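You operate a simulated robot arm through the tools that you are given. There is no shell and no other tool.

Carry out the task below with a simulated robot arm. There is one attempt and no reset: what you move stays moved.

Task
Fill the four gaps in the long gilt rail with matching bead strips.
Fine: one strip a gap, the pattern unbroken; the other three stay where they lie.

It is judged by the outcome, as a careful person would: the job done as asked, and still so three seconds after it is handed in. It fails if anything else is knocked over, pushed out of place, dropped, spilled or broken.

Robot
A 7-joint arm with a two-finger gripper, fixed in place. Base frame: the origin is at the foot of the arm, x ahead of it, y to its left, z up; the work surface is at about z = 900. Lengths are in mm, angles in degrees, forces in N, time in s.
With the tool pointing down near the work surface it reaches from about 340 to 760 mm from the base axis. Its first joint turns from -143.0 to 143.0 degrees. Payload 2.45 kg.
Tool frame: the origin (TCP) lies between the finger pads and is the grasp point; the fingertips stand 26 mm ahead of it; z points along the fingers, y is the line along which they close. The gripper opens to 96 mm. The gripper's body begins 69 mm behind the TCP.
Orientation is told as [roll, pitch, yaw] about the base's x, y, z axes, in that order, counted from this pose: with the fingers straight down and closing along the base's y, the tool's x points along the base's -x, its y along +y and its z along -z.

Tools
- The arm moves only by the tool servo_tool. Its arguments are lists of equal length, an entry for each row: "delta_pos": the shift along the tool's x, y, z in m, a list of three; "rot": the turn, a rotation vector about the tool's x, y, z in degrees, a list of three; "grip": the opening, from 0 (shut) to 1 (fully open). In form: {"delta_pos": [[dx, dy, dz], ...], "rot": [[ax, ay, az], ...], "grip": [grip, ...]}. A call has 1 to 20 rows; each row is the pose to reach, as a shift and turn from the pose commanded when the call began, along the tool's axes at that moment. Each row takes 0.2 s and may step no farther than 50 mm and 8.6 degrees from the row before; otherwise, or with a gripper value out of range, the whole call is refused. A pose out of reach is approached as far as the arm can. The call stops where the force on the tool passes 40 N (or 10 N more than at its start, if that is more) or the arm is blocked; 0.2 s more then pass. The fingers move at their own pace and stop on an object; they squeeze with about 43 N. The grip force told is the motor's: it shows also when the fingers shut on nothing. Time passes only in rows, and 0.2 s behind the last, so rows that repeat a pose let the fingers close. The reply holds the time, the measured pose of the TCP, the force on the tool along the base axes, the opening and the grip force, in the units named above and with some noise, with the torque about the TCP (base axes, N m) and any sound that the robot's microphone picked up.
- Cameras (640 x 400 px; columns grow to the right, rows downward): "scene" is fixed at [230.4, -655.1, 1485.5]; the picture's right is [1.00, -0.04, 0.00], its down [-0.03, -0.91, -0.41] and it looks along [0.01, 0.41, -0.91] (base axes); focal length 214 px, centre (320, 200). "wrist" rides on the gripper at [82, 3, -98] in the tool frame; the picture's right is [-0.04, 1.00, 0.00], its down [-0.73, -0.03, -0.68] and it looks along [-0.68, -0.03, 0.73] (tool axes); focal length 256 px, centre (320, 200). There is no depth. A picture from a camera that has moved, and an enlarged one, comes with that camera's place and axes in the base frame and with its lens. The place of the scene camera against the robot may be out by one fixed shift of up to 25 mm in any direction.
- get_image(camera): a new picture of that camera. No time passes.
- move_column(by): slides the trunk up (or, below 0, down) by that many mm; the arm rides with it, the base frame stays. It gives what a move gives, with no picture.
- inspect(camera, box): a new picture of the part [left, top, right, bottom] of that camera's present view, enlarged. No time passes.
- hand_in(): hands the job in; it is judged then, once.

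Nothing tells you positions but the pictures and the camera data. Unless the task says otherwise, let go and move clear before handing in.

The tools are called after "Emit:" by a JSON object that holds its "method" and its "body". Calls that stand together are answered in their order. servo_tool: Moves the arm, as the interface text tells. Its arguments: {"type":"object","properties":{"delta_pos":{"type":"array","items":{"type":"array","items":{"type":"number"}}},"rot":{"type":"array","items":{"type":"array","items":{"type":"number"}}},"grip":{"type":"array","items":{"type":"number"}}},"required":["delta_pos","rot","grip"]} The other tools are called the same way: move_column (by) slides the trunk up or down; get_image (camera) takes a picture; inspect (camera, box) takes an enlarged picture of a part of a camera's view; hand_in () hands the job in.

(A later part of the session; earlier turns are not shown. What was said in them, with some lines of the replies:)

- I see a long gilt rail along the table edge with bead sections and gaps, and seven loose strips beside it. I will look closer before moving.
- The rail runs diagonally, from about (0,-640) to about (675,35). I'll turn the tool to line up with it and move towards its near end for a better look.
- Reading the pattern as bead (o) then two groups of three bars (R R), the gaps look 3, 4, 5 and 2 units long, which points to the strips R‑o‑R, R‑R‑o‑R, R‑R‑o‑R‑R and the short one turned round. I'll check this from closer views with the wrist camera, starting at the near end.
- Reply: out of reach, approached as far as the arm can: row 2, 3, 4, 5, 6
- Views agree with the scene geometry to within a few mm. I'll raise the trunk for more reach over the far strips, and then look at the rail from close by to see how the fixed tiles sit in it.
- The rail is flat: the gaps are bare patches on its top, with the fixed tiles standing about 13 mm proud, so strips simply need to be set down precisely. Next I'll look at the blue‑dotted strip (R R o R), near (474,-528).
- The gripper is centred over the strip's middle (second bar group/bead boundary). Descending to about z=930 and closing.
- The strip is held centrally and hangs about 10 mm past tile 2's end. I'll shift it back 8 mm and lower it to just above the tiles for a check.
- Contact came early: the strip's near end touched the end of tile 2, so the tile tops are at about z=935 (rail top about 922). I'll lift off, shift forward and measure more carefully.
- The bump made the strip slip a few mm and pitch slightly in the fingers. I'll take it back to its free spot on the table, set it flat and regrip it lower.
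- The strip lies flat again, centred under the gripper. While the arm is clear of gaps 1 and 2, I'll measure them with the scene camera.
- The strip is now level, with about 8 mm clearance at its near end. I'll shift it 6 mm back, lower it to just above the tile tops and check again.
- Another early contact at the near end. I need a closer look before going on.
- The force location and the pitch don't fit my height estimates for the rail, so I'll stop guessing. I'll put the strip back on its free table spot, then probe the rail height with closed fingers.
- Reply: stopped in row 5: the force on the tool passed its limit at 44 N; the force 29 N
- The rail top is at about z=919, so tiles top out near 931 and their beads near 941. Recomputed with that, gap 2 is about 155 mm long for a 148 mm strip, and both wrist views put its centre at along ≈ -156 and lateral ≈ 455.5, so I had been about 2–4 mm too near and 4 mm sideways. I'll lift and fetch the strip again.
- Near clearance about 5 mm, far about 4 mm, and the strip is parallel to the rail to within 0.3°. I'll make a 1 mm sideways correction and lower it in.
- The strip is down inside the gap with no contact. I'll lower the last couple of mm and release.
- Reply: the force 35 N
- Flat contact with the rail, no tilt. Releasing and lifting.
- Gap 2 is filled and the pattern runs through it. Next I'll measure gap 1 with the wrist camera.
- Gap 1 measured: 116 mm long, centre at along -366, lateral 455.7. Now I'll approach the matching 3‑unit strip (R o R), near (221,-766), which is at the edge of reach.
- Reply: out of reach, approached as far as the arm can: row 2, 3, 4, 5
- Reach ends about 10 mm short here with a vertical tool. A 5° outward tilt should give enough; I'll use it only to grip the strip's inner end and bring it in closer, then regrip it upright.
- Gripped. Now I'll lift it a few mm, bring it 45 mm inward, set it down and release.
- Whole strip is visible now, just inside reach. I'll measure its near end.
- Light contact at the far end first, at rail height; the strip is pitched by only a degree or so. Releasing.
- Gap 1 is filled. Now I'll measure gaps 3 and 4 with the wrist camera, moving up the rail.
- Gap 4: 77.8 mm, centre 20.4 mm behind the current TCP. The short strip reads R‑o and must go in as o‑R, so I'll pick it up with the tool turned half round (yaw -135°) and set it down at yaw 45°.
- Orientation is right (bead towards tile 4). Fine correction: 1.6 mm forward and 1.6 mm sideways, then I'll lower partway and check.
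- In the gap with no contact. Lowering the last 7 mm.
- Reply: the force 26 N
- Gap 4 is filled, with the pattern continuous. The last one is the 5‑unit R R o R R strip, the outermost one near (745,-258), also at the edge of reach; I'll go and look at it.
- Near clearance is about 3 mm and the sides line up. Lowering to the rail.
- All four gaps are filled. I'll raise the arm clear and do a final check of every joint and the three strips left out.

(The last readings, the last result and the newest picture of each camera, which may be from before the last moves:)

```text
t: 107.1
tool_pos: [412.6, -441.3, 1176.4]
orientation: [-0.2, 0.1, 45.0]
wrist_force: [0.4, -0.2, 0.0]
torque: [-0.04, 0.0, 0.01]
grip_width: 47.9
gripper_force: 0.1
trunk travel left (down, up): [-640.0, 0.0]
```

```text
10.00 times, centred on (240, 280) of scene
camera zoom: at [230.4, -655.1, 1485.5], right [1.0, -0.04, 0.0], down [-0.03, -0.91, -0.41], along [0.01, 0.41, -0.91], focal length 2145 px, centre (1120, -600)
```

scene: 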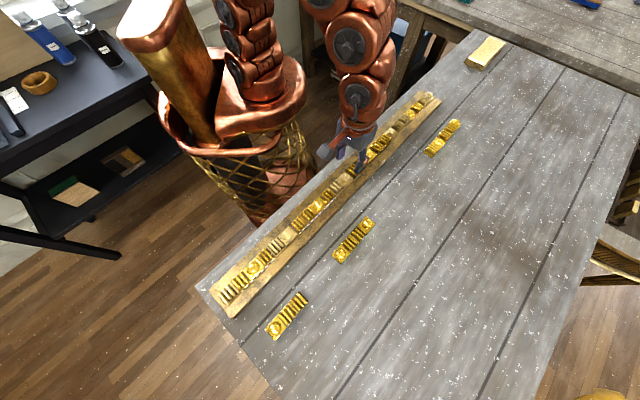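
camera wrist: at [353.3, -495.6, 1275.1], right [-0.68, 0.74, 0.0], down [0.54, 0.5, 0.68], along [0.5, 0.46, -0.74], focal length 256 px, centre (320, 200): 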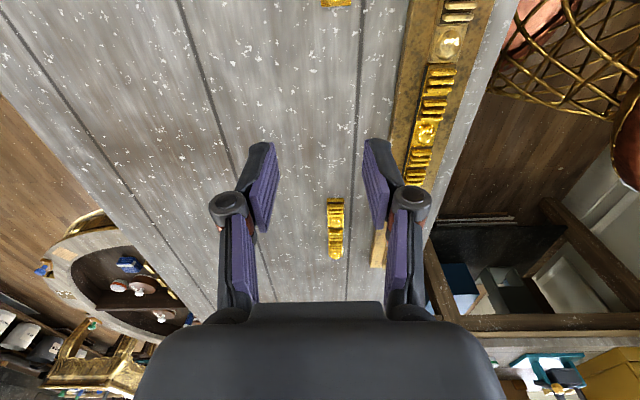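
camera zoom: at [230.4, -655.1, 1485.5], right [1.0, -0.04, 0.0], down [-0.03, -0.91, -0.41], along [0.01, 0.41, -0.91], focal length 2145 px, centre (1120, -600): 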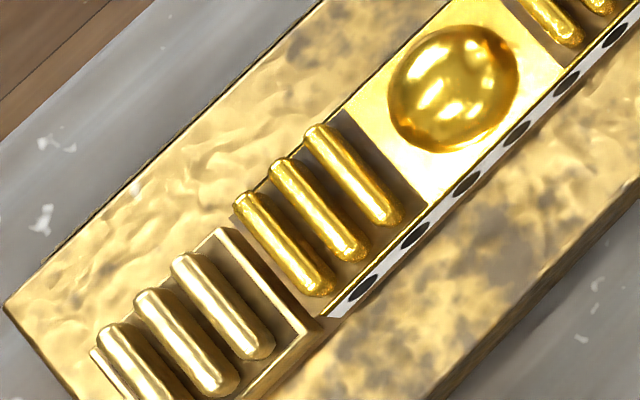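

The rail now reads R | R o R | R o | R R o R | R o | R R o R R | o R R | o R | R o with no break. The three spare strips lie where they were and the gripper is clear, so I'm handing in.

Emit:
{"method": "hand_in", "body": {}}

```text
The job is handed in.
```

All four gaps in the rail are filled, one strip each, and the arm was clear of the rail before I handed the job in. The pattern now runs unbroken from end to end: one bead, then two groups of three bars, repeating.

- **Gap 1 (nearest end):** the three-unit strip with its bead in the middle.
- **Gap 2:** the four-unit strip with blue dots on its side.
- **Gap 3:** the five-unit strip with black sides.
- **Gap 4:** the short two-unit strip, turned half round so its bead follows the bars.

In the last pictures all four strips lie flat on the rail. They line up with the fixed tiles to about a millimetre or two, with a few millimetres of play shared between the two ends of each gap.

The other three strips stayed where they lay. I never gripped or touched them, and they look unmoved in the final pictures.

The gap 2 strip took three tries. On the first two its end bumped the neighbouring fixed tile with about 15 N and tilted in the fingers, so I set it back on the table and gripped it again. The tile shows no sign of having moved. I also pressed the closed fingers on the bare rail once, up to about 44 N, to find its height.
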